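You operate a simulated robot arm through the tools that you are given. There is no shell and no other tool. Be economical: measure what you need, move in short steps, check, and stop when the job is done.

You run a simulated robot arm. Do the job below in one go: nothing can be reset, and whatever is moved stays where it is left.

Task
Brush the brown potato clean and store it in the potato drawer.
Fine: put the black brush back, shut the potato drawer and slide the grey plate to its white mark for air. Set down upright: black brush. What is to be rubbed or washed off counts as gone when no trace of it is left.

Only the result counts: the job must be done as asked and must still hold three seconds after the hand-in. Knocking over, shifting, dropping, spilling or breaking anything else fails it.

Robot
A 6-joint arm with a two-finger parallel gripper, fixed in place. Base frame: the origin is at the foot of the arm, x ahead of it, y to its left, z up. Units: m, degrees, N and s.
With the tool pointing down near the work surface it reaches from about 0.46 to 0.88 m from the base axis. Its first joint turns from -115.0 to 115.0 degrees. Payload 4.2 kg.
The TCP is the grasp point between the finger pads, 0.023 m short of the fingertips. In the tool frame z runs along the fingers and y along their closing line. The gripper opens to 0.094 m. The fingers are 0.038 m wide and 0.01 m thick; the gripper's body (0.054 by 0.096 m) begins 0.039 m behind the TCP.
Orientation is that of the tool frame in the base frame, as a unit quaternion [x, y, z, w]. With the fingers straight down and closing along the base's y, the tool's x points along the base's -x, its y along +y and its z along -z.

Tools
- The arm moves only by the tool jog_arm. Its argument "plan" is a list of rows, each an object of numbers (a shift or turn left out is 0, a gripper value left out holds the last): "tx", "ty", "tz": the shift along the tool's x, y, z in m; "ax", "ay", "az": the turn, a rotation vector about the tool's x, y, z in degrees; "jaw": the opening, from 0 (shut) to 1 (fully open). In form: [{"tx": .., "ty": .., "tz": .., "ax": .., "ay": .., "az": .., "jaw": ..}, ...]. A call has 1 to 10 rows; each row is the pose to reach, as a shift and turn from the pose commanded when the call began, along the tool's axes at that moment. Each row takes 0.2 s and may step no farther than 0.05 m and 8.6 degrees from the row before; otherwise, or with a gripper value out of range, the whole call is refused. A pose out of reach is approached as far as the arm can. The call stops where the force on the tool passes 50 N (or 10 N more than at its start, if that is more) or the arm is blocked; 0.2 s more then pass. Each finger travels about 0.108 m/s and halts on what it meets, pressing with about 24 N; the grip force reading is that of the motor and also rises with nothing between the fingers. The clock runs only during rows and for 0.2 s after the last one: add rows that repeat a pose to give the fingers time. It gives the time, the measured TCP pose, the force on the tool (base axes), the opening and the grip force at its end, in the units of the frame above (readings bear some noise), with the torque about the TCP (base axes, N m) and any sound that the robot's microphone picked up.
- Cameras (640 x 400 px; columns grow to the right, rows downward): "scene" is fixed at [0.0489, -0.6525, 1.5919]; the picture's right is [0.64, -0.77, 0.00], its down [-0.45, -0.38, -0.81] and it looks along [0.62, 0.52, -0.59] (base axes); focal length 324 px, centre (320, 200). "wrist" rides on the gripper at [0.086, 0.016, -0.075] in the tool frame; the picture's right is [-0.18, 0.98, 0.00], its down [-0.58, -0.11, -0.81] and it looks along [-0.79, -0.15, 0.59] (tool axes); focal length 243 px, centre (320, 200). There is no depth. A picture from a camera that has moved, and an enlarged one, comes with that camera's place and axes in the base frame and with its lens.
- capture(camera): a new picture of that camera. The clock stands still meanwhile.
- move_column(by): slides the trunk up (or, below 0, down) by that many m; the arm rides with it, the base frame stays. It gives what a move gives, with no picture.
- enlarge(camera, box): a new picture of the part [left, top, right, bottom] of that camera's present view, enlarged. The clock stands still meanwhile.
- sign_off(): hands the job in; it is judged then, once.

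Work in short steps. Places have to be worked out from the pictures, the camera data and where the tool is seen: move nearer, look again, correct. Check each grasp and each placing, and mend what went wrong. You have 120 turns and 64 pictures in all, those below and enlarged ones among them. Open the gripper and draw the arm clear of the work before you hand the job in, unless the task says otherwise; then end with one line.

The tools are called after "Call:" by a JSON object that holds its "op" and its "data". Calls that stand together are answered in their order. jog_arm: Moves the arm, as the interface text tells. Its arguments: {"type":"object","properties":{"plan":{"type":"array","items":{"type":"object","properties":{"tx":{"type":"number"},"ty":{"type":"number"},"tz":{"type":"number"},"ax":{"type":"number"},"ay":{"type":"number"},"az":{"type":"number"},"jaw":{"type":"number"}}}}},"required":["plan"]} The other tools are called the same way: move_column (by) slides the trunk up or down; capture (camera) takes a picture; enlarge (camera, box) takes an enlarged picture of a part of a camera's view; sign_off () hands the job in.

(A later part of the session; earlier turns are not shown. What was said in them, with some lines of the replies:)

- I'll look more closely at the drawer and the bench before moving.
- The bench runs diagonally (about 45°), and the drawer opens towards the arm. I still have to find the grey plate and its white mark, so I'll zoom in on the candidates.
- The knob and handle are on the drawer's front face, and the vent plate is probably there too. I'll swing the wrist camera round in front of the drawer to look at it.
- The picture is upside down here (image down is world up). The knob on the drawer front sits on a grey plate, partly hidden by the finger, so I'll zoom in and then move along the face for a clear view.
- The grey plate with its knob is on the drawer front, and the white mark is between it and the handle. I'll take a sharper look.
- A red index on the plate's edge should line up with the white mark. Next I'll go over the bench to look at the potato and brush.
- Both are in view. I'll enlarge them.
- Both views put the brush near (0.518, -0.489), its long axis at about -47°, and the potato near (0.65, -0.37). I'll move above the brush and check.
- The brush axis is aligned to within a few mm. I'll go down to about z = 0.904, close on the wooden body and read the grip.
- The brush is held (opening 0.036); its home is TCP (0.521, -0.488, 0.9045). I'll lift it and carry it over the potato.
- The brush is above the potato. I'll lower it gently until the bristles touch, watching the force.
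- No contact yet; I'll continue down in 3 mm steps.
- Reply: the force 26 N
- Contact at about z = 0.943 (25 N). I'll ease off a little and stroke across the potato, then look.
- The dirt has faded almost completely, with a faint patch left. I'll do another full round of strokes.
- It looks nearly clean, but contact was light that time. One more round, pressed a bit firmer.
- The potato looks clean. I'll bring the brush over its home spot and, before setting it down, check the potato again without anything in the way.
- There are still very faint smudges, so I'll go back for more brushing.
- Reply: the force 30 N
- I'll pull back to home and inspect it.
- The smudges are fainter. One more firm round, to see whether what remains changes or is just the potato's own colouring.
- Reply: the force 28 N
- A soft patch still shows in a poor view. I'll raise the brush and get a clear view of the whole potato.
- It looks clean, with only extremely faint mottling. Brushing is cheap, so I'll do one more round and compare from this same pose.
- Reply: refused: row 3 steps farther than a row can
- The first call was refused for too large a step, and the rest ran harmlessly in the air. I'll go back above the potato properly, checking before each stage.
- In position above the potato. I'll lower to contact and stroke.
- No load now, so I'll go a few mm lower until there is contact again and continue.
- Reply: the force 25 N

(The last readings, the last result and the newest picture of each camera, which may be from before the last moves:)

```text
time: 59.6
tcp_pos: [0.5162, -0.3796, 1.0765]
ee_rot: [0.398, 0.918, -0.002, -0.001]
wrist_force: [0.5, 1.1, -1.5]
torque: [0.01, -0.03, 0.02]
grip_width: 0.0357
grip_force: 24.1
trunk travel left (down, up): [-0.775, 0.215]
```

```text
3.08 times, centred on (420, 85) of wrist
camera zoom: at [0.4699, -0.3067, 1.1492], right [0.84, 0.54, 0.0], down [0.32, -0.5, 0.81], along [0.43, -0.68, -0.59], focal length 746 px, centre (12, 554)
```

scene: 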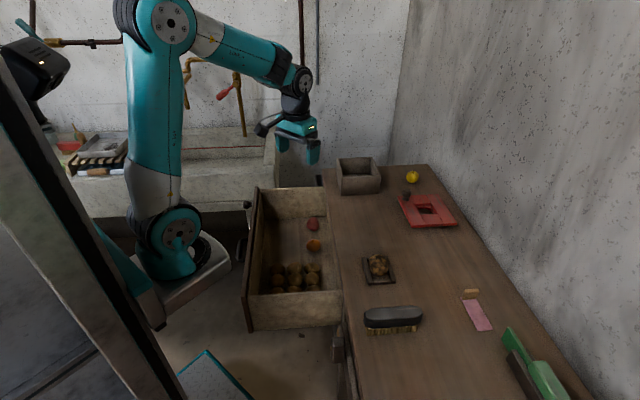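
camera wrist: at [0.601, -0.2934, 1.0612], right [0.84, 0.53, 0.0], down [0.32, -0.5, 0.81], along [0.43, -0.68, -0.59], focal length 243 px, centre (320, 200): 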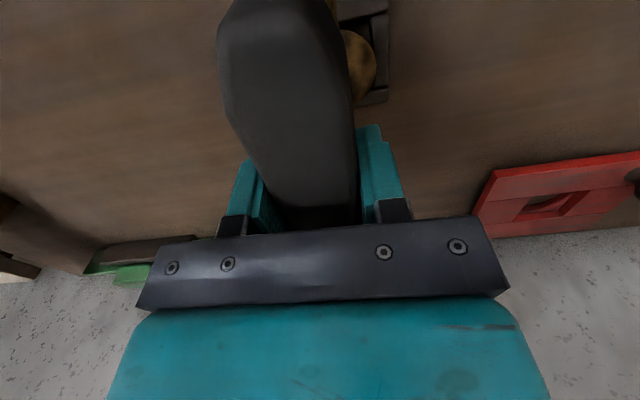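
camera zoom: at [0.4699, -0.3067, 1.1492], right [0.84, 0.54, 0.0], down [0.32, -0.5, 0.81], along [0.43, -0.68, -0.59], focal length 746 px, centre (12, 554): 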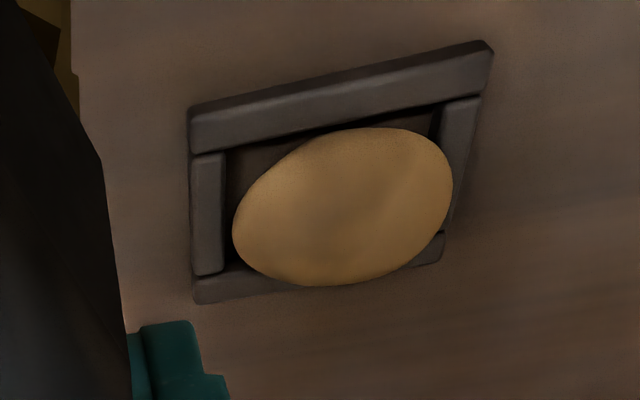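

The picture is unchanged from before this round, so what's left is the natural skin tone: the potato is clean. I'll return the brush to just above its home; it has slipped about 1 cm up in the grip, so I'll check its tilt there.

Call:
{"op": "jog_arm", "data": {"plan": [{"tx": -0.0205, "ty": -0.0176, "tz": 0.02}, {"tx": -0.041, "ty": -0.035, "tz": 0.05}, {"tx": -0.0615, "ty": -0.053, "tz": 0.08}, {"tx": -0.0822, "ty": -0.0703, "tz": 0.11}, {"tx": -0.0822, "ty": -0.0703, "tz": 0.145}, {"tx": -0.0822, "ty": -0.0703, "tz": 0.145}]}}

Call:
{"op": "enlarge", "data": {"camera": "scene", "box": [340, 240, 450, 350]}}

```text
time: 61.0
tcp_pos: [0.5226, -0.4869, 0.9311]
ee_rot: [0.398, 0.917, -0.001, 0.0]
wrist_force: [0.2, 0.3, -1.6]
torque: [-0.02, -0.04, -0.02]
grip_width: 0.0356
grip_force: 24.2
trunk travel left (down, up): [-0.775, 0.215]
```

```text
3.64 times, centred on (395, 295) of scene
camera zoom: at [0.0489, -0.6525, 1.5919], right [0.64, -0.77, 0.0], down [-0.45, -0.38, -0.81], along [0.62, 0.52, -0.59], focal length 1178 px, centre (47, -146)
```

zoom: 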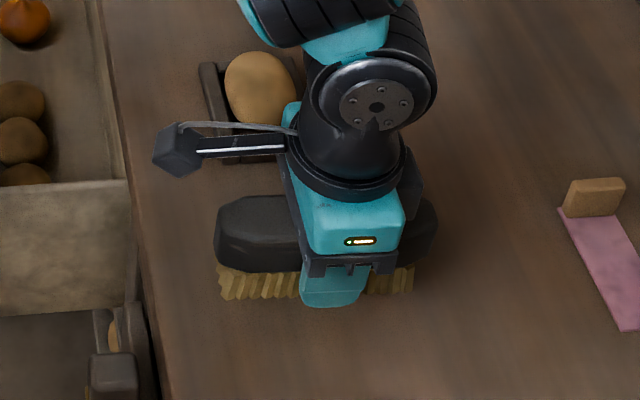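

The brush is level. I'll lower it until the bristles touch the bench.

Call:
{"op": "jog_arm", "data": {"plan": [{"tz": 0.02}, {"tz": 0.026}, {"tz": 0.029}, {"tz": 0.031}, {"tz": 0.033}]}}

```text
time: 62.2
tcp_pos: [0.5214, -0.4886, 0.8984]
ee_rot: [0.399, 0.917, -0.001, 0.0]
wrist_force: [-0.6, -0.7, -1.7]
torque: [0.03, -0.01, 0.01]
grip_width: 0.0358
grip_force: 24.0
trunk travel left (down, up): [-0.775, 0.215]
```

Call:
{"op": "jog_arm", "data": {"plan": [{"tz": 0.001}, {"tz": 0.002}, {"tz": 0.003}, {"tz": 0.004}]}}

```text
time: 63.2
tcp_pos: [0.5207, -0.4876, 0.8947]
ee_rot: [0.399, 0.917, 0.0, 0.0]
wrist_force: [0.1, -0.1, -2.5]
torque: [-0.02, 0.0, 0.0]
grip_width: 0.0353
grip_force: 24.4
trunk travel left (down, up): [-0.775, 0.215]
```

Still no contact at 0.8947, so I'll go on slowly.

Call:
{"op": "jog_arm", "data": {"plan": [{"tz": 0.001}, {"tz": 0.002}, {"tz": 0.003}, {"tz": 0.004}]}}

```text
time: 64.2
tcp_pos: [0.5221, -0.4891, 0.89]
ee_rot: [0.399, 0.917, -0.001, 0.0]
wrist_force: [-0.4, 0.7, -1.6]
torque: [-0.01, 0.04, 0.0]
grip_width: 0.0359
grip_force: 24.5
trunk travel left (down, up): [-0.775, 0.215]
```

Call:
{"op": "jog_arm", "data": {"plan": [{"tz": 0.001}, {"tz": 0.002}, {"tz": 0.003}]}}

Call:
{"op": "enlarge", "data": {"camera": "scene", "box": [340, 260, 450, 350]}}

```text
time: 65.0
tcp_pos: [0.5215, -0.4874, 0.8884]
ee_rot: [0.399, 0.917, -0.001, 0.0]
wrist_force: [0.3, -1.1, -2.6]
torque: [-0.02, -0.02, 0.02]
grip_width: 0.0357
grip_force: 24.4
trunk travel left (down, up): [-0.775, 0.215]
```

```text
4.44 times, centred on (395, 305) of scene
camera zoom: at [0.0489, -0.6525, 1.5919], right [0.64, -0.77, 0.0], down [-0.45, -0.38, -0.81], along [0.62, 0.52, -0.59], focal length 1440 px, centre (-13, -267)
```

zoom: 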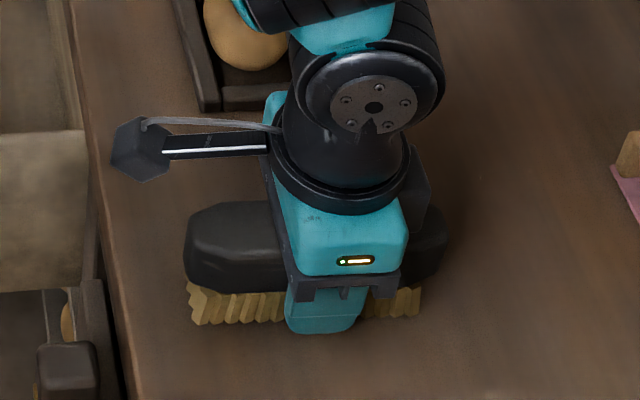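

Bristles and fingertips both look about 4–5 mm above the bench. I'll continue in 1 mm steps.

Call:
{"op": "jog_arm", "data": {"plan": [{"tz": 0.001}, {"tz": 0.002}, {"tz": 0.003}]}}

```text
time: 65.8
tcp_pos: [0.5209, -0.4886, 0.885]
ee_rot: [0.399, 0.917, -0.001, 0.001]
wrist_force: [-1.8, 3.1, 6.9]
torque: [-0.26, -0.34, 0.04]
grip_width: 0.0357
grip_force: 24.0
trunk travel left (down, up): [-0.775, 0.215]
```

Bristle contact is confirmed. I'll release, rise and check that it stands.

Call:
{"op": "jog_arm", "data": {"plan": [{"tz": 0.0, "jaw": 0.45}, {"tz": 0.0, "jaw": 0.6}, {"tz": 0.0, "jaw": 0.8}, {"tz": -0.03, "jaw": 0.8}, {"tz": -0.07, "jaw": 0.9}, {"tz": -0.11, "jaw": 1}, {"tz": -0.15, "jaw": 1, "tx": 0.02}, {"tz": -0.16, "jaw": 1, "tx": 0.06}, {"tz": -0.16, "jaw": 1, "tx": 0.1}]}}

Call:
{"op": "enlarge", "data": {"camera": "scene", "box": [350, 245, 430, 335]}}

Call:
{"op": "capture", "data": {"camera": "wrist"}}

```text
time: 67.8
tcp_pos: [0.4523, -0.4165, 1.0448]
ee_rot: [0.398, 0.917, -0.002, 0.0]
wrist_force: [-0.6, -1.1, 0.0]
torque: [0.01, 0.01, 0.01]
grip_width: 0.094
grip_force: 0.0
trunk travel left (down, up): [-0.775, 0.215]
```

```text
4.44 times, centred on (390, 290) of scene
camera zoom: at [0.0489, -0.6525, 1.5919], right [0.64, -0.77, 0.0], down [-0.45, -0.38, -0.81], along [0.62, 0.52, -0.59], focal length 1440 px, centre (9, -200)
```

zoom: 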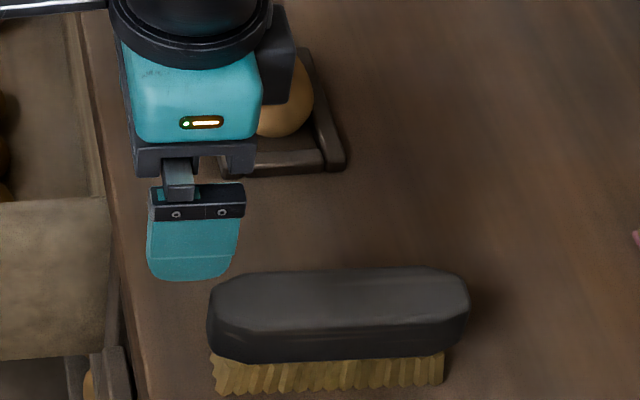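

```text
27 pictures are left
camera wrist: at [0.4058, -0.3423, 1.1174], right [0.84, 0.54, 0.0], down [0.32, -0.5, 0.81], along [0.43, -0.68, -0.59], focal length 243 px, centre (320, 200)
```

wrist: 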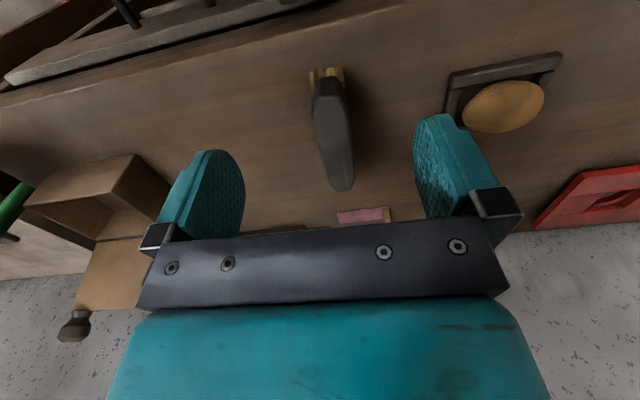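

The brush stands upright within a few mm of its original spot. The potato's long axis runs along the bench at about 45°, centred near (0.651, -0.365), top at about 0.906. I'll turn the gripper 90° so it closes across the short axis, and hover.

Call:
{"op": "jog_arm", "data": {"plan": [{"tx": -0.01, "ty": 0.018, "az": -8.5}, {"tx": -0.02, "ty": 0.036, "az": -17}, {"tx": -0.03, "ty": 0.054, "az": -25.5}, {"tx": -0.04, "ty": 0.072, "az": -34}, {"tx": -0.05, "ty": 0.09, "az": -42.5}, {"tx": -0.06, "ty": 0.108, "az": -51}, {"tx": -0.07, "ty": 0.127, "az": -59.5}, {"tx": -0.08, "ty": 0.145, "az": -68}, {"tx": -0.09, "ty": 0.163, "az": -76.5, "tz": 0.02}, {"tx": -0.098, "ty": 0.181, "az": -85, "tz": 0.04}]}}

Call:
{"op": "jog_arm", "data": {"plan": [{"az": -5}, {"az": -5}]}}

Call:
{"op": "capture", "data": {"camera": "wrist"}}

Call:
{"op": "enlarge", "data": {"camera": "scene", "box": [320, 210, 440, 320]}}

```text
time: 70.0
tcp_pos: [0.6511, -0.3627, 1.0057]
ee_rot: [-0.328, 0.945, 0.0, 0.0]
wrist_force: [-1.0, -0.2, 0.6]
torque: [-0.04, -0.03, -0.01]
grip_width: 0.094
grip_force: 0.1
trunk travel left (down, up): [-0.775, 0.215]
```

```text
time: 70.6
tcp_pos: [0.6522, -0.3632, 1.0054]
ee_rot: [-0.367, 0.93, 0.001, -0.001]
wrist_force: [0.2, 0.2, 0.7]
torque: [-0.01, -0.01, 0.01]
grip_width: 0.0939
grip_force: 0.0
trunk travel left (down, up): [-0.775, 0.215]
```

```text
26 pictures are left
camera wrist: at [0.5785, -0.4113, 1.0777], right [-0.54, 0.84, 0.0], down [0.5, 0.32, 0.81], along [0.68, 0.43, -0.59], focal length 243 px, centre (320, 200)
```

wrist: 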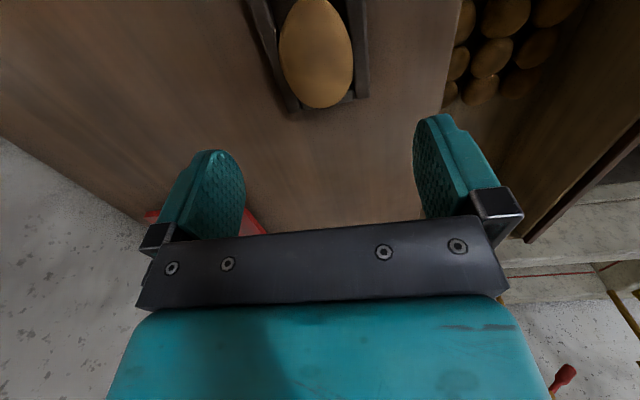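

```text
3.64 times, centred on (380, 265) of scene
camera zoom: at [0.0489, -0.6525, 1.5919], right [0.64, -0.77, 0.0], down [-0.45, -0.38, -0.81], along [0.62, 0.52, -0.59], focal length 1178 px, centre (102, -36)
```

zoom: 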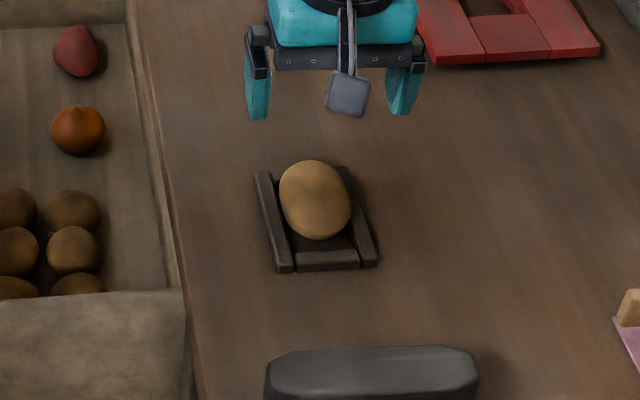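

It's centred between the fingers in the closing direction; I'll shift 5 mm along its length. Then I'll descend to keep the fingertips just above the tray rails and close.

Call:
{"op": "jog_arm", "data": {"plan": [{"tx": 0.005, "tz": 0.04, "jaw": 1}, {"tx": 0.005, "tz": 0.08}, {"tx": 0.005, "tz": 0.1}, {"tx": 0.005, "tz": 0.107}, {"tx": 0.005, "tz": 0.107}, {"tx": 0.005, "tz": 0.107, "jaw": 0}, {"tx": 0.005, "tz": 0.107, "jaw": 0}, {"tx": 0.005, "tz": 0.107, "jaw": 0}, {"tx": 0.005, "tz": 0.107, "jaw": 0}]}}

Call:
{"op": "enlarge", "data": {"camera": "scene", "box": [330, 220, 430, 310]}}

```text
time: 72.6
tcp_pos: [0.6489, -0.3679, 0.898]
ee_rot: [-0.367, 0.93, -0.002, 0.0]
wrist_force: [7.6, -7.6, 1.9]
torque: [-0.15, -0.11, 0.11]
grip_width: 0.0508
grip_force: 23.5
trunk travel left (down, up): [-0.775, 0.215]
```

```text
4.44 times, centred on (380, 265) of scene
camera zoom: at [0.0489, -0.6525, 1.5919], right [0.64, -0.77, 0.0], down [-0.45, -0.38, -0.81], along [0.62, 0.52, -0.59], focal length 1440 px, centre (53, -89)
```

zoom: 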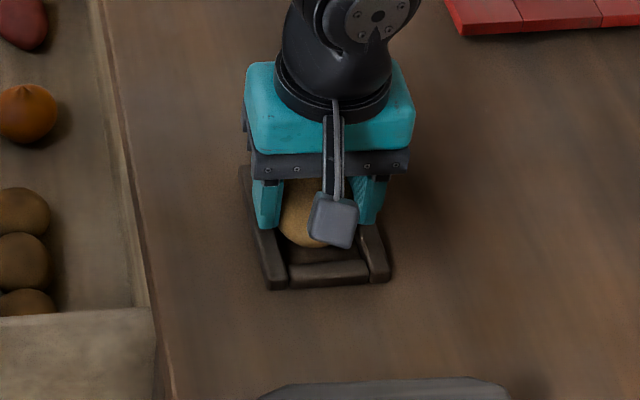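

Closed at 0.051 with a small side load, and the tray hasn't moved. I'll lift a little and check.

Call:
{"op": "jog_arm", "data": {"plan": [{"tz": -0.005}, {"tz": -0.02}, {"tz": -0.05}, {"tz": -0.09}]}}

Call:
{"op": "enlarge", "data": {"camera": "scene", "box": [330, 210, 430, 310]}}

Call:
{"op": "capture", "data": {"camera": "wrist"}}

```text
time: 73.6
tcp_pos: [0.6476, -0.3678, 0.9865]
ee_rot: [-0.366, 0.93, 0.001, -0.001]
wrist_force: [0.0, -0.1, -1.4]
torque: [0.02, 0.01, -0.02]
grip_width: 0.0508
grip_force: 24.5
trunk travel left (down, up): [-0.775, 0.215]
```

```text
4.00 times, centred on (380, 260) of scene
camera zoom: at [0.0489, -0.6525, 1.5919], right [0.64, -0.77, 0.0], down [-0.45, -0.38, -0.81], along [0.62, 0.52, -0.59], focal length 1296 px, centre (80, -40)
```

zoom: 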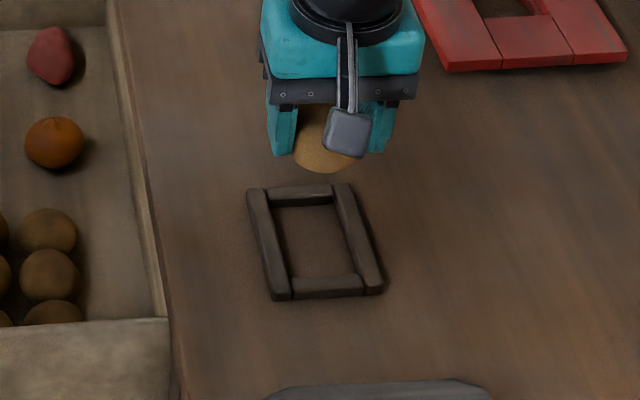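

```text
22 pictures are left
camera wrist: at [0.574, -0.4145, 1.0602], right [-0.54, 0.84, 0.0], down [0.5, 0.32, 0.81], along [0.68, 0.43, -0.59], focal length 243 px, centre (320, 200)
```

wrist: 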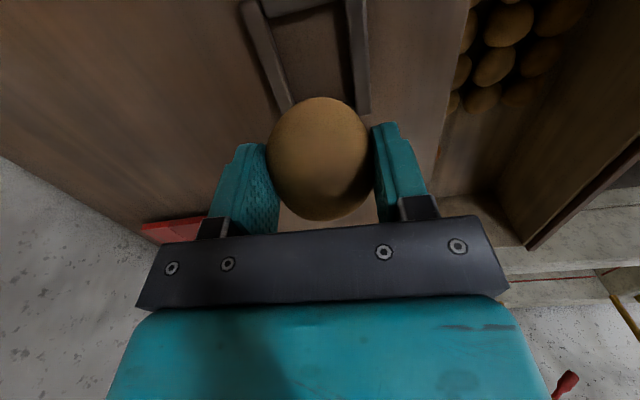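

The potato is held and lifted. There is a free spot in the drawer near (0.677, 0.056), between the potatoes and the far wall, in front of the onion. I'll carry it above there.

Call:
{"op": "jog_arm", "data": {"plan": [{"tx": -0.031, "ty": 0.029}, {"tx": -0.062, "ty": 0.058}, {"tx": -0.093, "ty": 0.087}, {"tx": -0.124, "ty": 0.116}, {"tx": -0.155, "ty": 0.145}, {"tx": -0.186, "ty": 0.174}, {"tx": -0.217, "ty": 0.203}, {"tx": -0.248, "ty": 0.232}, {"tx": -0.279, "ty": 0.261}, {"tx": -0.31, "ty": 0.2895}]}}

Call:
{"op": "capture", "data": {"camera": "wrist"}}

Call:
{"op": "enlarge", "data": {"camera": "scene", "box": [210, 110, 370, 310]}}

```text
time: 75.8
tcp_pos: [0.6783, 0.0557, 0.9876]
ee_rot: [-0.367, 0.93, -0.001, 0.0]
wrist_force: [-0.8, 0.3, -0.6]
torque: [0.06, -0.01, -0.01]
grip_width: 0.0506
grip_force: 23.7
trunk travel left (down, up): [-0.775, 0.215]
```

```text
21 pictures are left
camera wrist: at [0.6043, 0.0078, 1.0607], right [-0.54, 0.84, 0.0], down [0.5, 0.32, 0.81], along [0.68, 0.43, -0.59], focal length 243 px, centre (320, 200)
```

wrist: 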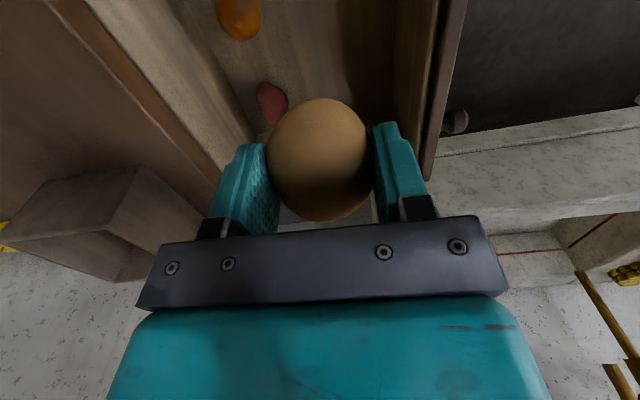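

```text
2.00 times, centred on (290, 210) of scene
camera zoom: at [0.0489, -0.6525, 1.5919], right [0.64, -0.77, 0.0], down [-0.45, -0.38, -0.81], along [0.62, 0.52, -0.59], focal length 648 px, centre (380, 180)
```

zoom: 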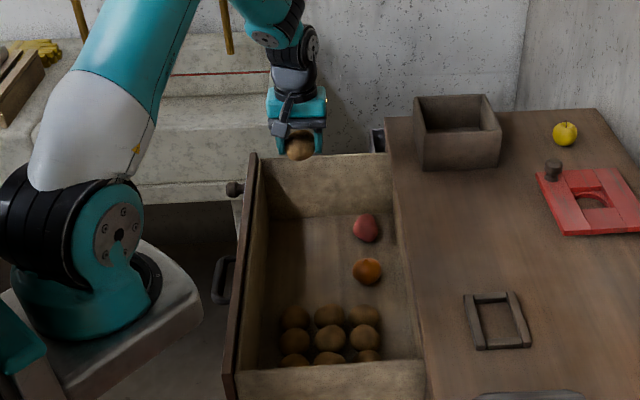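

The spot is clear: about 9 cm to the front wall, and well away from the onion and potatoes. I'll lower it into the drawer, watching the force.

Call:
{"op": "jog_arm", "data": {"plan": [{"tz": 0.04}, {"tz": 0.08}, {"tz": 0.12}, {"tz": 0.16}, {"tz": 0.2}, {"tz": 0.23}, {"tz": 0.26}, {"tz": 0.275}, {"tz": 0.275}]}}

Call:
{"op": "enlarge", "data": {"camera": "scene", "box": [210, 130, 370, 310]}}

```text
time: 77.8
tcp_pos: [0.6764, 0.0559, 0.7109]
ee_rot: [-0.367, 0.93, -0.001, 0.0]
wrist_force: [0.0, -0.5, -1.4]
torque: [0.02, 0.03, 0.01]
grip_width: 0.0509
grip_force: 24.3
trunk travel left (down, up): [-0.775, 0.215]
```

```text
2.22 times, centred on (290, 220) of scene
camera zoom: at [0.0489, -0.6525, 1.5919], right [0.64, -0.77, 0.0], down [-0.45, -0.38, -0.81], along [0.62, 0.52, -0.59], focal length 720 px, centre (387, 156)
```

zoom: 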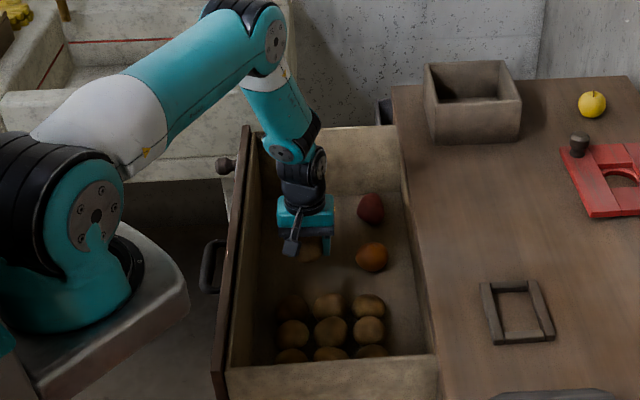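

Still free. I'll continue in small steps to touch the floor.

Call:
{"op": "jog_arm", "data": {"plan": [{"tz": 0.005}, {"tz": 0.01}, {"tz": 0.014}, {"tz": 0.018}, {"tz": 0.021}]}}

```text
time: 79.0
tcp_pos: [0.6778, 0.0566, 0.6907]
ee_rot: [-0.366, 0.93, 0.0, -0.001]
wrist_force: [-1.1, -0.7, -0.7]
torque: [-0.01, 0.01, -0.02]
grip_width: 0.0506
grip_force: 24.0
trunk travel left (down, up): [-0.775, 0.215]
```

Call:
{"op": "jog_arm", "data": {"plan": [{"tz": 0.003}, {"tz": 0.006}, {"tz": 0.009}, {"tz": 0.012}, {"tz": 0.015}]}}

```text
time: 80.2
tcp_pos: [0.6777, 0.0548, 0.6792]
ee_rot: [-0.366, 0.93, -0.001, 0.0]
wrist_force: [-5.1, -3.9, 26.2]
torque: [-0.01, 0.08, 0.0]
grip_width: 0.051
grip_force: 23.7
trunk travel left (down, up): [-0.775, 0.215]
```

Contact with the drawer floor at z = 0.679. I'll ease up slightly and release, then rise straight out.

Call:
{"op": "jog_arm", "data": {"plan": [{"tz": -0.002}, {"tz": -0.002, "jaw": 0.6}, {"tz": -0.002, "jaw": 0.7}, {"tz": -0.002, "jaw": 0.8}, {"tz": -0.002, "jaw": 0.85}, {"tz": -0.03, "jaw": 0.85}, {"tz": -0.07}, {"tz": -0.11}, {"tz": -0.155}, {"tz": -0.2}]}}

Call:
{"op": "jog_arm", "data": {"plan": [{"tz": -0.04}, {"tz": -0.08}, {"tz": -0.12}, {"tz": -0.16}]}}

Call:
{"op": "enlarge", "data": {"camera": "scene", "box": [210, 130, 370, 310]}}

```text
time: 82.4
tcp_pos: [0.6764, 0.0559, 0.8762]
ee_rot: [-0.366, 0.93, -0.001, -0.001]
wrist_force: [0.0, 0.5, -0.7]
torque: [-0.01, 0.03, 0.0]
grip_width: 0.08
grip_force: 0.0
trunk travel left (down, up): [-0.775, 0.215]
```

```text
time: 83.4
tcp_pos: [0.6774, 0.0572, 1.0367]
ee_rot: [-0.366, 0.931, 0.0, -0.001]
wrist_force: [0.0, 1.0, -1.3]
torque: [-0.02, 0.0, -0.01]
grip_width: 0.0798
grip_force: 0.0
trunk travel left (down, up): [-0.775, 0.215]
```

```text
2.22 times, centred on (290, 220) of scene
camera zoom: at [0.0489, -0.6525, 1.5919], right [0.64, -0.77, 0.0], down [-0.45, -0.38, -0.81], along [0.62, 0.52, -0.59], focal length 720 px, centre (387, 156)
```

zoom: 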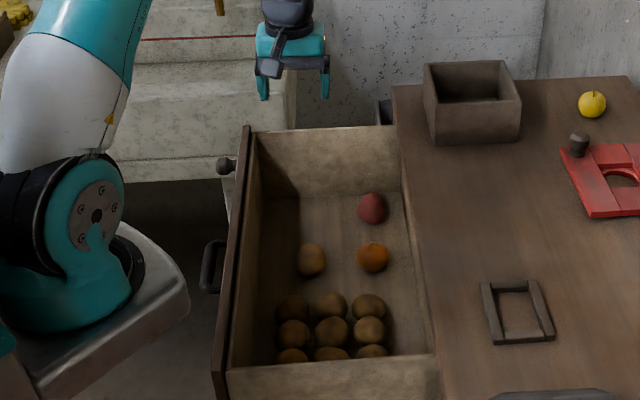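

The potato is in the drawer. Next is the plate: triangulation puts the knob head near (0.679, 0.277, 0.775), and the red index about 31 mm short of the white mark. I'll turn back to yaw -46° and hover above the knob.

Call:
{"op": "jog_arm", "data": {"plan": [{"tx": -0.015, "ty": 0.016, "tz": 0.0, "az": 8.5, "jaw": 0.9}, {"tx": -0.03, "ty": 0.032, "az": 17}, {"tx": -0.045, "ty": 0.048, "az": 25.5}, {"tx": -0.06, "ty": 0.064, "az": 34}, {"tx": -0.075, "ty": 0.08, "az": 42.5}, {"tx": -0.09, "ty": 0.096, "az": 51}, {"tx": -0.105, "ty": 0.112, "az": 59.5}, {"tx": -0.12, "ty": 0.128, "az": 68}, {"tx": -0.135, "ty": 0.144, "az": 76.5, "tz": 0.02}, {"tx": -0.151, "ty": 0.159, "az": 85, "tz": 0.04}]}}

Call:
{"op": "jog_arm", "data": {"plan": [{"az": 2, "tz": 0.02}, {"az": 4, "tz": 0.03}, {"az": 4, "tz": 0.03}]}}

Call:
{"op": "capture", "data": {"camera": "wrist"}}

Call:
{"op": "enlarge", "data": {"camera": "scene", "box": [225, 150, 325, 230]}}

```text
time: 85.6
tcp_pos: [0.6807, 0.2756, 0.9971]
ee_rot: [0.359, 0.933, 0.0, 0.0]
wrist_force: [0.5, 0.0, 0.2]
torque: [-0.03, -0.01, 0.0]
grip_width: 0.0846
grip_force: 0.0
trunk travel left (down, up): [-0.775, 0.215]
```

```text
time: 86.4
tcp_pos: [0.6786, 0.2769, 0.9664]
ee_rot: [0.391, 0.921, 0.0, 0.0]
wrist_force: [0.1, -0.3, -0.1]
torque: [0.02, -0.01, 0.01]
grip_width: 0.0844
grip_force: 0.1
trunk travel left (down, up): [-0.775, 0.215]
```

```text
17 pictures are left
camera wrist: at [0.6312, 0.3487, 1.0394], right [0.83, 0.55, 0.0], down [0.33, -0.49, 0.81], along [0.44, -0.67, -0.59], focal length 243 px, centre (320, 200)
```

wrist: 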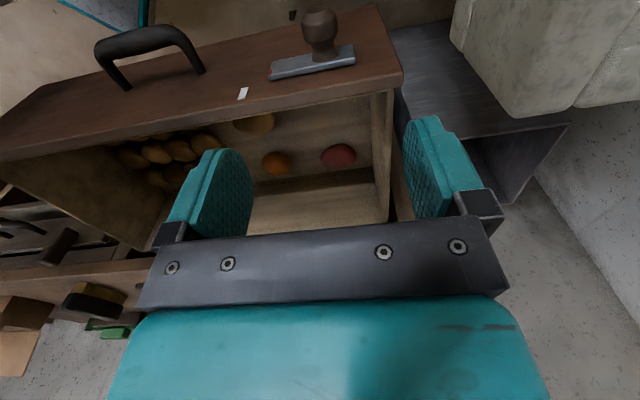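

```text
5.00 times, centred on (275, 190) of scene
camera zoom: at [0.0489, -0.6525, 1.5919], right [0.64, -0.77, 0.0], down [-0.45, -0.38, -0.81], along [0.62, 0.52, -0.59], focal length 1620 px, centre (545, 250)
```

zoom: 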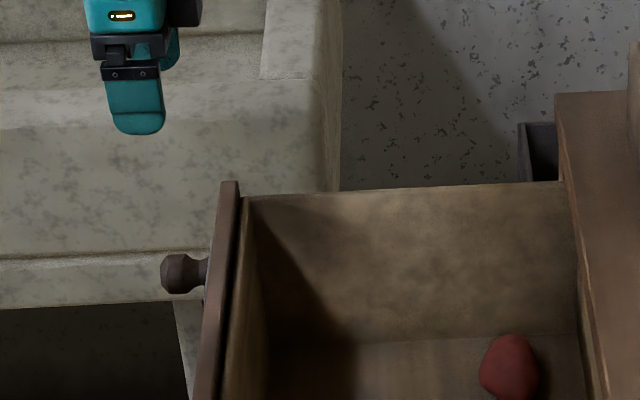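

The knob is aligned laterally with the gripper centre. I'll descend around it to about z = 0.775 and check before closing.

Call:
{"op": "jog_arm", "data": {"plan": [{"tz": 0.045}, {"tz": 0.09}, {"tz": 0.13}, {"tz": 0.16}, {"tz": 0.19}, {"tz": 0.19}]}}

Call:
{"op": "capture", "data": {"camera": "wrist"}}

Call:
{"op": "enlarge", "data": {"camera": "scene", "box": [215, 160, 315, 250]}}

```text
time: 87.8
tcp_pos: [0.679, 0.2756, 0.7774]
ee_rot: [0.39, 0.921, 0.0, 0.001]
wrist_force: [0.3, 0.1, -0.7]
torque: [0.03, 0.0, -0.01]
grip_width: 0.0846
grip_force: 0.0
trunk travel left (down, up): [-0.775, 0.215]
```

```text
15 pictures are left
camera wrist: at [0.6313, 0.3486, 0.8499], right [0.83, 0.55, 0.0], down [0.33, -0.49, 0.81], along [0.44, -0.67, -0.59], focal length 243 px, centre (320, 200)
```

wrist: 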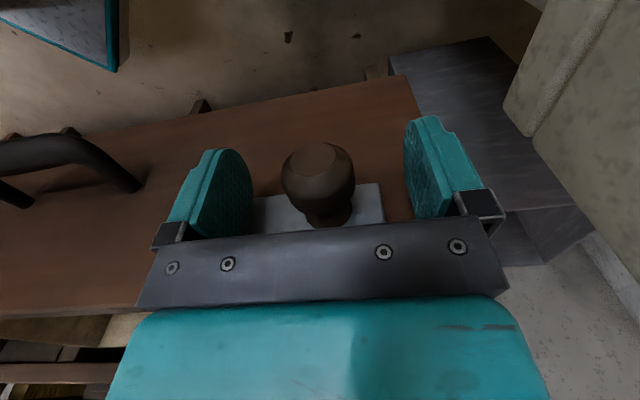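

```text
4.44 times, centred on (265, 205) of scene
camera zoom: at [0.0489, -0.6525, 1.5919], right [0.64, -0.77, 0.0], down [-0.45, -0.38, -0.81], along [0.62, 0.52, -0.59], focal length 1440 px, centre (564, 178)
```

zoom: 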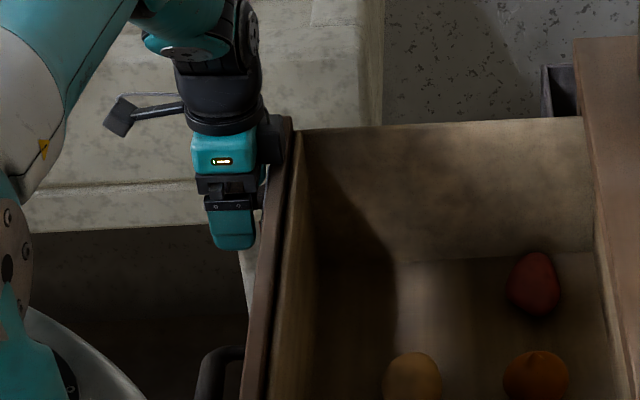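

The knob sits squarely between the fingers. I'll close and slide 20 mm towards the mark, then look.

Call:
{"op": "jog_arm", "data": {"plan": [{"jaw": 0.3}, {"jaw": 0.1}, {"jaw": 0.1}, {"jaw": 0.1}, {"ty": -0.005}, {"ty": -0.01}, {"ty": -0.015}, {"ty": -0.02}, {"ty": -0.02}]}}

Call:
{"op": "capture", "data": {"camera": "wrist"}}

```text
time: 89.8
tcp_pos: [0.6634, 0.2608, 0.7759]
ee_rot: [0.39, 0.921, 0.0, 0.001]
wrist_force: [-1.7, 0.3, 4.6]
torque: [0.02, -0.04, 1.44]
grip_width: 0.0328
grip_force: 45.0
trunk travel left (down, up): [-0.775, 0.215]
```

```text
13 pictures are left
camera wrist: at [0.6168, 0.3342, 0.8498], right [0.83, 0.55, 0.0], down [0.33, -0.49, 0.81], along [0.44, -0.67, -0.59], focal length 243 px, centre (320, 200)
```

wrist: 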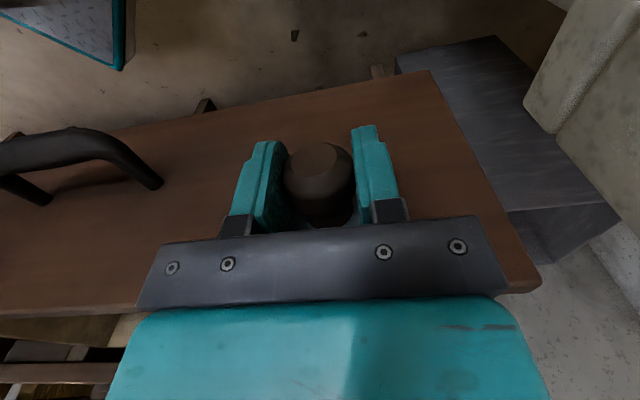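

The plate moves with the knob. I'll slide 9 mm more, release, and rise to measure index against mark.

Call:
{"op": "jog_arm", "data": {"plan": [{"ty": -0.004}, {"ty": -0.009}, {"ty": -0.009}, {"ty": -0.009, "jaw": 0.45}, {"ty": -0.009, "jaw": 0.7}, {"ty": -0.009, "jaw": 0.9}, {"ty": -0.009, "tz": -0.04}, {"ty": -0.009, "tz": -0.085}, {"ty": -0.009, "tz": -0.13}]}}

Call:
{"op": "enlarge", "data": {"camera": "wrist", "box": [200, 0, 420, 130]}}

```text
time: 91.8
tcp_pos: [0.6581, 0.2545, 0.9071]
ee_rot: [0.391, 0.92, -0.001, 0.0]
wrist_force: [-0.1, 0.5, -0.1]
torque: [-0.01, 0.02, 0.0]
grip_width: 0.0845
grip_force: 0.1
trunk travel left (down, up): [-0.775, 0.215]
```

```text
2.91 times, centred on (310, 65) of wrist
camera zoom: at [0.6106, 0.3275, 0.9794], right [0.83, 0.55, 0.0], down [0.33, -0.49, 0.81], along [0.44, -0.67, -0.59], focal length 706 px, centre (349, 593)
```

zoom: 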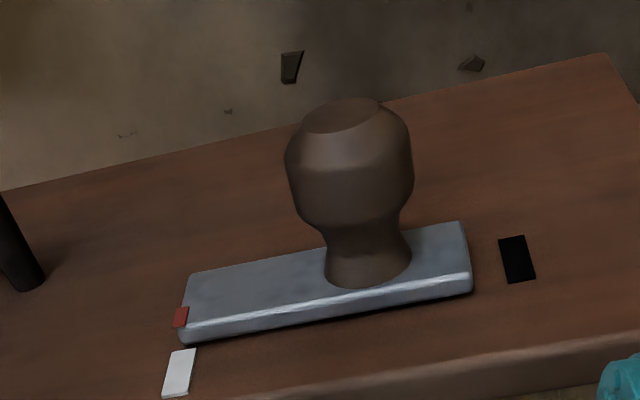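

The red index now lines up with the white mark (within about 1 mm), and the vent is uncovered. Next I'll close the drawer: shut the fingers, tilt the tips forward by 24°, and come down in front of the panel between handle and plate.

Call:
{"op": "jog_arm", "data": {"plan": [{"tx": 0.006, "ty": -0.02, "tz": -0.02, "ay": -8, "jaw": 0.5}, {"tx": 0.012, "ty": -0.05, "tz": -0.03, "ay": -16, "jaw": 0.0}, {"tx": 0.0185, "ty": -0.08, "tz": -0.03, "ay": -24, "jaw": 0.0}, {"tx": 0.0185, "ty": -0.102, "tz": -0.03, "ay": -24, "jaw": 0.0}, {"tx": 0.0185, "ty": -0.102, "tz": 0.01, "ay": -24, "jaw": 0.0}, {"tx": 0.0185, "ty": -0.102, "tz": 0.05, "ay": -24, "jaw": 0.0}]}}

Call:
{"op": "capture", "data": {"camera": "wrist"}}

```text
time: 93.2
tcp_pos: [0.5719, 0.1971, 0.8579]
ee_rot: [0.382, 0.9, -0.082, 0.192]
wrist_force: [-0.4, 0.0, -0.5]
torque: [0.03, 0.0, -0.01]
grip_width: 0.0
grip_force: 24.3
trunk travel left (down, up): [-0.775, 0.215]
```

```text
11 pictures are left
camera wrist: at [0.5087, 0.2866, 0.8881], right [0.82, 0.56, 0.07], down [0.06, -0.22, 0.97], along [0.56, -0.8, -0.22], focal length 243 px, centre (320, 200)
```

wrist: 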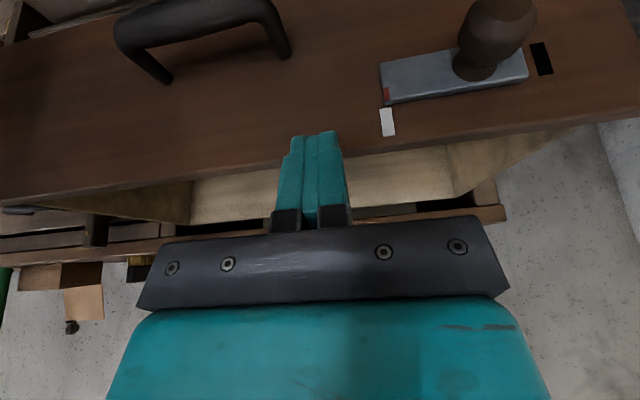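

A good view: index and mark are aligned, and the spot between handle and plate is free. I'll descend to about z = 0.775 in front of the panel.

Call:
{"op": "jog_arm", "data": {"plan": [{"tx": 0.017, "tz": 0.038}, {"tx": 0.0338, "tz": 0.0758}, {"tx": 0.0338, "tz": 0.0758}]}}

Call:
{"op": "capture", "data": {"camera": "scene"}}

```text
time: 94.0
tcp_pos: [0.572, 0.1972, 0.7721]
ee_rot: [0.382, 0.9, -0.081, 0.192]
wrist_force: [-0.7, -0.4, -0.4]
torque: [-0.01, -0.02, 0.01]
grip_width: 0.0
grip_force: 24.2
trunk travel left (down, up): [-0.775, 0.215]
```

```text
10 pictures are left
```

scene: 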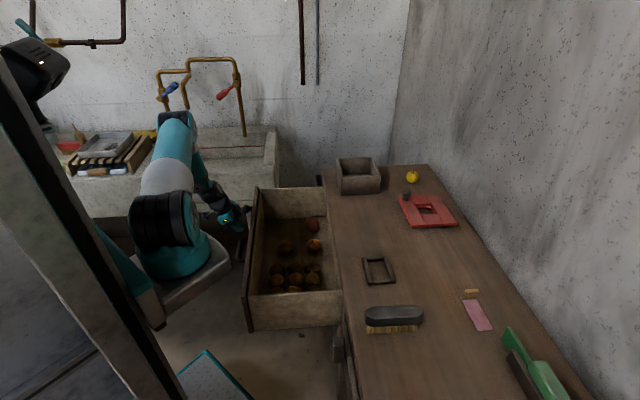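

Now I'll push slowly along the drawer direction.

Call:
{"op": "jog_arm", "data": {"plan": [{"tx": -0.0137, "tz": 0.0061}, {"tx": -0.0274, "tz": 0.0122}, {"tx": -0.0411, "tz": 0.0183}, {"tx": -0.0548, "tz": 0.0244}, {"tx": -0.0685, "tz": 0.0305}, {"tx": -0.0822, "tz": 0.0366}]}}

```text
time: 95.4
tcp_pos: [0.6345, 0.1315, 0.7738]
ee_rot: [0.382, 0.9, -0.082, 0.192]
wrist_force: [-0.2, 0.6, -0.5]
torque: [0.0, -0.05, -0.02]
grip_width: 0.0
grip_force: 23.7
trunk travel left (down, up): [-0.775, 0.215]
```

Call:
{"op": "capture", "data": {"camera": "wrist"}}

```text
9 pictures are left
camera wrist: at [0.5706, 0.2208, 0.8047], right [0.82, 0.56, 0.07], down [0.06, -0.22, 0.97], along [0.56, -0.8, -0.22], focal length 243 px, centre (320, 200)
```

wrist: 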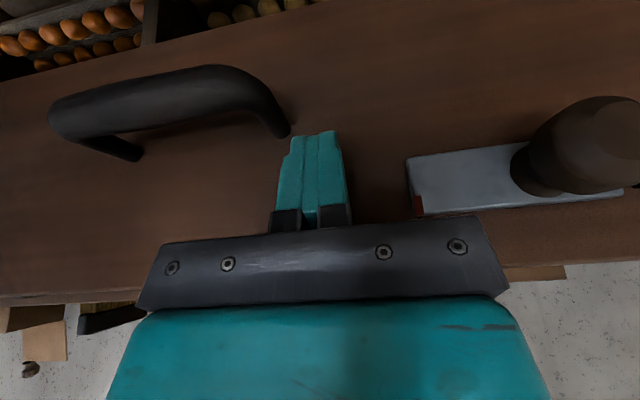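

The fingers are at the panel and the drawer is moving. I'll continue.

Call:
{"op": "jog_arm", "data": {"plan": [{"tx": -0.0137, "tz": 0.0061}, {"tx": -0.0274, "tz": 0.0122}, {"tx": -0.0411, "tz": 0.0183}, {"tx": -0.0548, "tz": 0.0244}, {"tx": -0.0685, "tz": 0.0305}, {"tx": -0.0822, "tz": 0.0366}, {"tx": -0.0959, "tz": 0.0427}, {"tx": -0.1096, "tz": 0.0488}, {"tx": -0.1233, "tz": 0.0549}, {"tx": -0.137, "tz": 0.061}]}}

Call:
{"op": "enlarge", "data": {"camera": "scene", "box": [220, 150, 380, 350]}}

```text
time: 97.6
tcp_pos: [0.7387, 0.0251, 0.7729]
ee_rot: [0.381, 0.901, -0.082, 0.191]
wrist_force: [0.9, 0.3, -0.4]
torque: [-0.02, 0.01, 0.01]
grip_width: 0.0
grip_force: 24.1
trunk travel left (down, up): [-0.775, 0.215]
```

```text
2.00 times, centred on (300, 250) of scene
camera zoom: at [0.0489, -0.6525, 1.5919], right [0.64, -0.77, 0.0], down [-0.45, -0.38, -0.81], along [0.62, 0.52, -0.59], focal length 648 px, centre (360, 100)
```

zoom: 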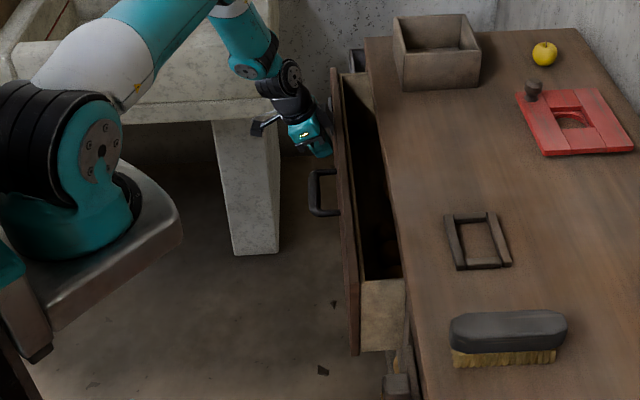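

About 6–7 cm left. I'll continue with smaller steps near the end.

Call:
{"op": "jog_arm", "data": {"plan": [{"tx": -0.0137, "tz": 0.0061}, {"tx": -0.0274, "tz": 0.0122}, {"tx": -0.0365, "tz": 0.0163}, {"tx": -0.0457, "tz": 0.0203}, {"tx": -0.0525, "tz": 0.0234}, {"tx": -0.0594, "tz": 0.0264}, {"tx": -0.064, "tz": 0.0285}, {"tx": -0.0685, "tz": 0.0305}, {"tx": -0.0731, "tz": 0.0325}]}}

Call:
{"op": "enlarge", "data": {"camera": "scene", "box": [250, 150, 390, 350]}}

```text
time: 99.5
tcp_pos: [0.7867, -0.0216, 0.7711]
ee_rot: [0.377, 0.904, -0.081, 0.185]
wrist_force: [-15.3, 13.4, 11.1]
torque: [0.02, -0.03, -0.02]
grip_width: 0.0
grip_force: 23.9
trunk travel left (down, up): [-0.775, 0.215]
stopped in row 9: the force on the tool passed its limit (the readings are from after the stop); the commanded pose is now the measured one
```

```text
2.00 times, centred on (320, 250) of scene
camera zoom: at [0.0489, -0.6525, 1.5919], right [0.64, -0.77, 0.0], down [-0.45, -0.38, -0.81], along [0.62, 0.52, -0.59], focal length 648 px, centre (320, 100)
```

zoom: 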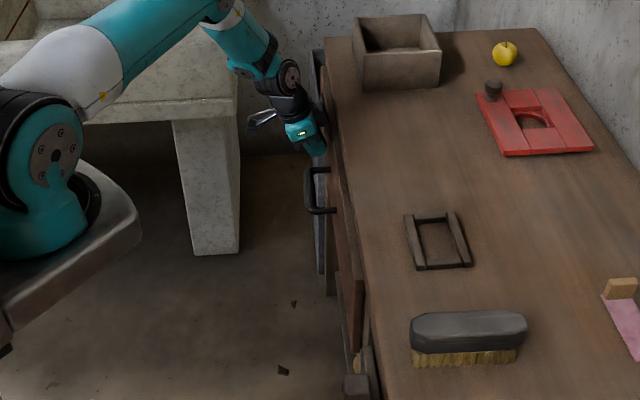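

Hard stop with the panel at the bench edge: the drawer is shut. I'll back off and check the front for closure and plate alignment.

Call:
{"op": "jog_arm", "data": {"plan": [{"tx": 0.03, "tz": -0.013}, {"tx": 0.07, "tz": -0.031}, {"tx": 0.11, "tz": -0.049}, {"tx": 0.12, "tz": -0.09}, {"tx": 0.12, "tz": -0.13}, {"tx": 0.12, "tz": -0.17}]}}

Call:
{"op": "capture", "data": {"camera": "wrist"}}

```text
time: 100.9
tcp_pos: [0.6644, 0.1033, 0.8812]
ee_rot: [0.38, 0.902, -0.083, 0.185]
wrist_force: [1.0, -0.2, -0.6]
torque: [-0.02, 0.02, -0.02]
grip_width: 0.0
grip_force: 23.8
trunk travel left (down, up): [-0.775, 0.215]
```

```text
6 pictures are left
camera wrist: at [0.6002, 0.1922, 0.9123], right [0.82, 0.57, 0.06], down [0.08, -0.22, 0.97], along [0.56, -0.79, -0.23], focal length 243 px, centre (320, 200)
```

wrist: 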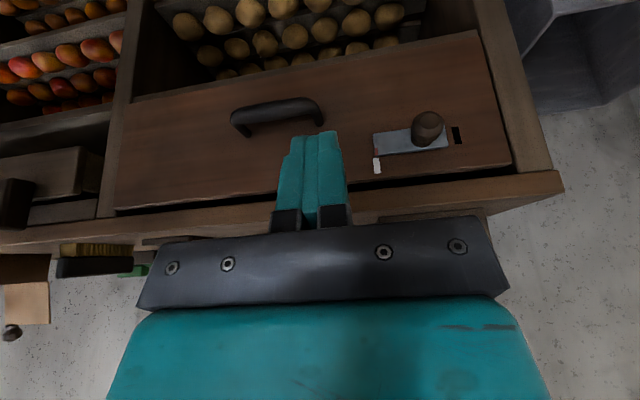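

Call:
{"op": "enlarge", "data": {"camera": "wrist", "box": [350, 90, 530, 210]}}

Call:
{"op": "enlarge", "data": {"camera": "wrist", "box": [60, 20, 560, 260]}}

```text
3.33 times, centred on (440, 150) of wrist
camera zoom: at [0.6002, 0.1922, 0.9123], right [0.82, 0.57, 0.06], down [0.08, -0.22, 0.97], along [0.56, -0.79, -0.23], focal length 809 px, centre (-80, 367)
```

zoom: 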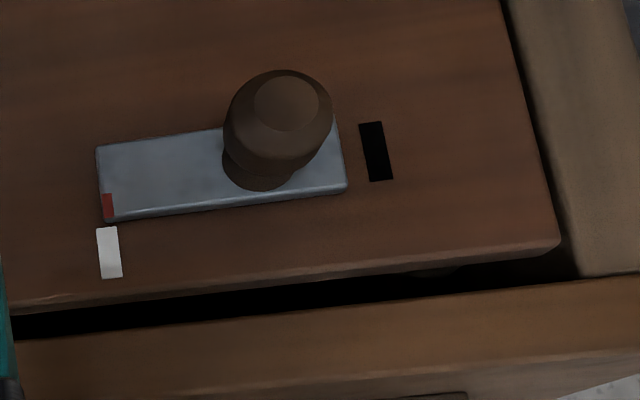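

```text
1.28 times, centred on (310, 140) of wrist
camera zoom: at [0.6002, 0.1922, 0.9123], right [0.82, 0.57, 0.06], down [0.08, -0.22, 0.97], along [0.56, -0.79, -0.23], focal length 311 px, centre (333, 277)
```

zoom: 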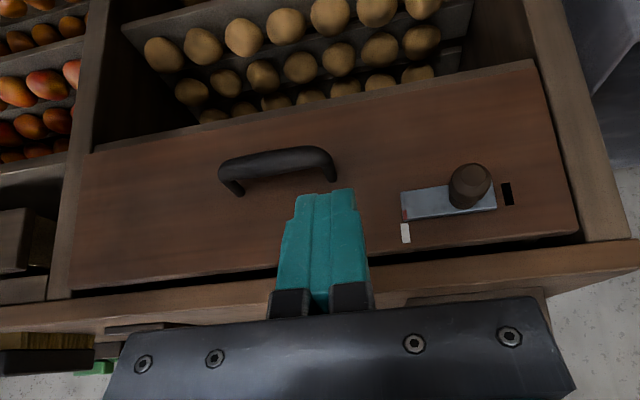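

Index and mark remain aligned, and the drawer front sits flush in its frame. I'll open the gripper, draw the arm clear and take a last look.

Call:
{"op": "jog_arm", "data": {"plan": [{"tx": 0.02, "tz": -0.04, "jaw": 0.3}, {"tx": 0.03, "tz": -0.08, "jaw": 0.7, "ay": 8}, {"tx": 0.03, "tz": -0.12, "jaw": 1, "ay": 16}, {"tx": 0.03, "tz": -0.16, "jaw": 1, "ay": 23}, {"tx": 0.03, "tz": -0.2, "jaw": 1, "ay": 23}, {"tx": 0.03, "tz": -0.2, "jaw": 1, "ay": 23}]}}

Call:
{"op": "capture", "data": {"camera": "scene"}}

Call:
{"op": "enlarge", "data": {"camera": "scene", "box": [290, 160, 450, 360]}}

```text
time: 102.3
tcp_pos: [0.5898, 0.1799, 1.0525]
ee_rot: [0.388, 0.922, -0.005, 0.001]
wrist_force: [-0.3, 0.2, -0.4]
torque: [-0.01, 0.0, -0.01]
grip_width: 0.094
grip_force: 0.0
trunk travel left (down, up): [-0.775, 0.215]
```

```text
3 pictures are left
```

scene: 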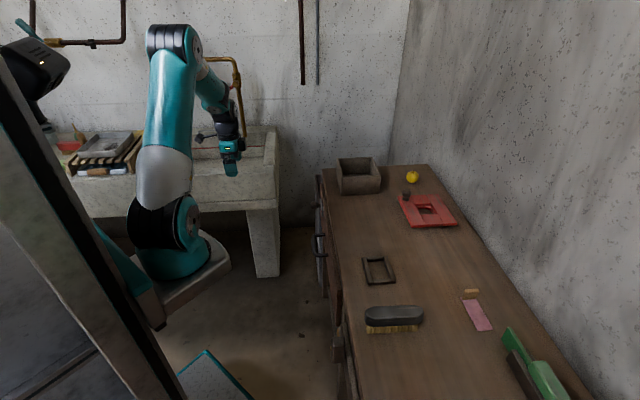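

```text
2.00 times, centred on (370, 260) of scene
camera zoom: at [0.0489, -0.6525, 1.5919], right [0.64, -0.77, 0.0], down [-0.45, -0.38, -0.81], along [0.62, 0.52, -0.59], focal length 648 px, centre (220, 80)
```

zoom: 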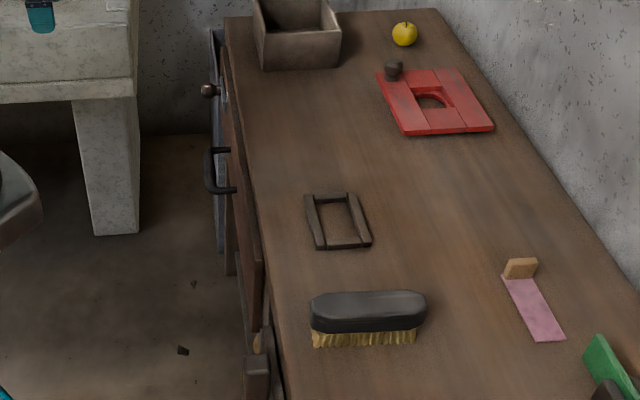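

I'll check closely that the drawer front is fully home.

Call:
{"op": "enlarge", "data": {"camera": "scene", "box": [310, 160, 370, 340]}}

```text
2.22 times, centred on (340, 250) of scene
camera zoom: at [0.0489, -0.6525, 1.5919], right [0.64, -0.77, 0.0], down [-0.45, -0.38, -0.81], along [0.62, 0.52, -0.59], focal length 720 px, centre (276, 89)
```

zoom: 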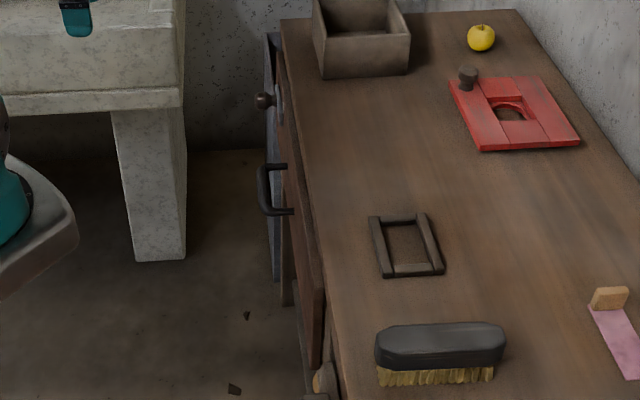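

I'll zoom in further on the near end of the front.

Call:
{"op": "enlarge", "data": {"camera": "scene", "box": [312, 255, 372, 345]}}

```text
4.44 times, centred on (342, 300) of scene
camera zoom: at [0.0489, -0.6525, 1.5919], right [0.64, -0.77, 0.0], down [-0.45, -0.38, -0.81], along [0.62, 0.52, -0.59], focal length 1440 px, centre (222, -244)
```

zoom: 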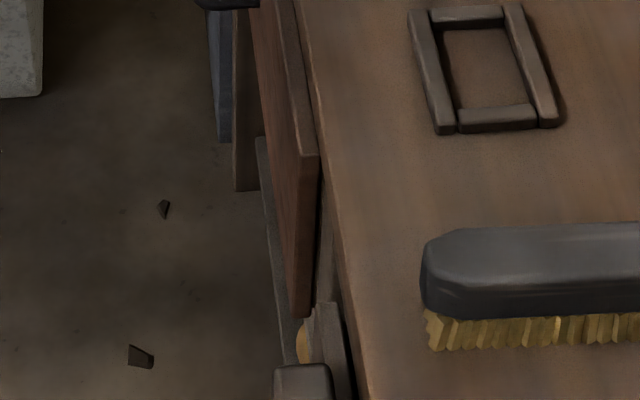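

The panel is an overlay front, apparently against the frame. To be certain it's fully home I'll give it a second gentle push at the same spot and compare where it stops.

Call:
{"op": "jog_arm", "data": {"plan": [{"tx": -0.03, "tz": 0.02, "ay": -8, "jaw": 0.5}, {"tx": -0.06, "tz": 0.04, "ay": -16, "jaw": 0}, {"tx": -0.095, "ty": -0.005, "tz": 0.06, "ay": -24, "jaw": 0}, {"tx": -0.13, "ty": -0.0115, "tz": 0.09, "ay": -24}, {"tx": -0.16, "ty": -0.0115, "tz": 0.12, "ay": -24}, {"tx": -0.185, "ty": -0.0115, "tz": 0.155, "ay": -24}, {"tx": -0.185, "ty": -0.0115, "tz": 0.2, "ay": -24}, {"tx": -0.185, "ty": -0.0115, "tz": 0.24, "ay": -24}, {"tx": -0.185, "ty": -0.0115, "tz": 0.28, "ay": -24}]}}

```text
time: 104.3
tcp_pos: [0.7115, 0.0364, 0.7733]
ee_rot: [0.378, 0.901, -0.086, 0.195]
wrist_force: [-0.7, 1.0, -0.1]
torque: [0.0, -0.05, -0.01]
grip_width: 0.0003
grip_force: 23.9
trunk travel left (down, up): [-0.775, 0.215]
```

Call:
{"op": "jog_arm", "data": {"plan": [{"tx": -0.0228, "tz": 0.0102}, {"tx": -0.0457, "tz": 0.0203}, {"tx": -0.064, "tz": 0.0285}, {"tx": -0.0731, "tz": 0.0325}, {"tx": -0.0804, "tz": 0.0358}, {"tx": -0.085, "tz": 0.0378}, {"tx": -0.0886, "tz": 0.0394}, {"tx": -0.0886, "tz": 0.0394}]}}

```text
time: 106.1
tcp_pos: [0.7765, -0.0312, 0.7727]
ee_rot: [0.377, 0.902, -0.085, 0.192]
wrist_force: [-15.5, 10.5, 6.3]
torque: [-0.08, 0.19, -0.09]
grip_width: 0.0
grip_force: 23.9
trunk travel left (down, up): [-0.775, 0.215]
```

It stops at exactly the same place (0.561), so the drawer is fully shut. I'll retreat, open the gripper and check one last time.

Call:
{"op": "jog_arm", "data": {"plan": [{"tx": 0.02, "tz": -0.009}, {"tx": 0.06, "tz": -0.027}, {"tx": 0.1, "tz": -0.045}, {"tx": 0.12, "tz": -0.085, "jaw": 0.4}, {"tx": 0.12, "tz": -0.13, "jaw": 0.8}, {"tx": 0.12, "tz": -0.175, "ay": 8, "jaw": 1}, {"tx": 0.12, "tz": -0.22, "ay": 16, "jaw": 1}, {"tx": 0.12, "tz": -0.26, "ay": 23, "jaw": 1}, {"tx": 0.12, "tz": -0.26, "ay": 23, "jaw": 1}]}}

Call:
{"op": "enlarge", "data": {"camera": "wrist", "box": [220, 20, 520, 220]}}

```text
time: 108.1
tcp_pos: [0.6269, 0.1225, 0.9617]
ee_rot: [0.388, 0.922, -0.009, 0.009]
wrist_force: [0.0, 0.7, 0.4]
torque: [0.02, 0.02, 0.01]
grip_width: 0.0941
grip_force: 0.1
trunk travel left (down, up): [-0.775, 0.215]
```

```text
refused: no pictures are left
```

The arm is clear, the gripper is open and the work is done, so I'm handing in.

Call:
{"op": "sign_off", "data": {}}

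```text
The job is handed in.
```

The potato is brushed clean and in its drawer, the drawer is pushed shut to its stop, the grey plate's red index lines up with the white mark, and the black brush stands upright within a few mm of its old spot; I didn't look at the potato's underside, and I had no pictures left to recheck the plate after a second push on the drawer.
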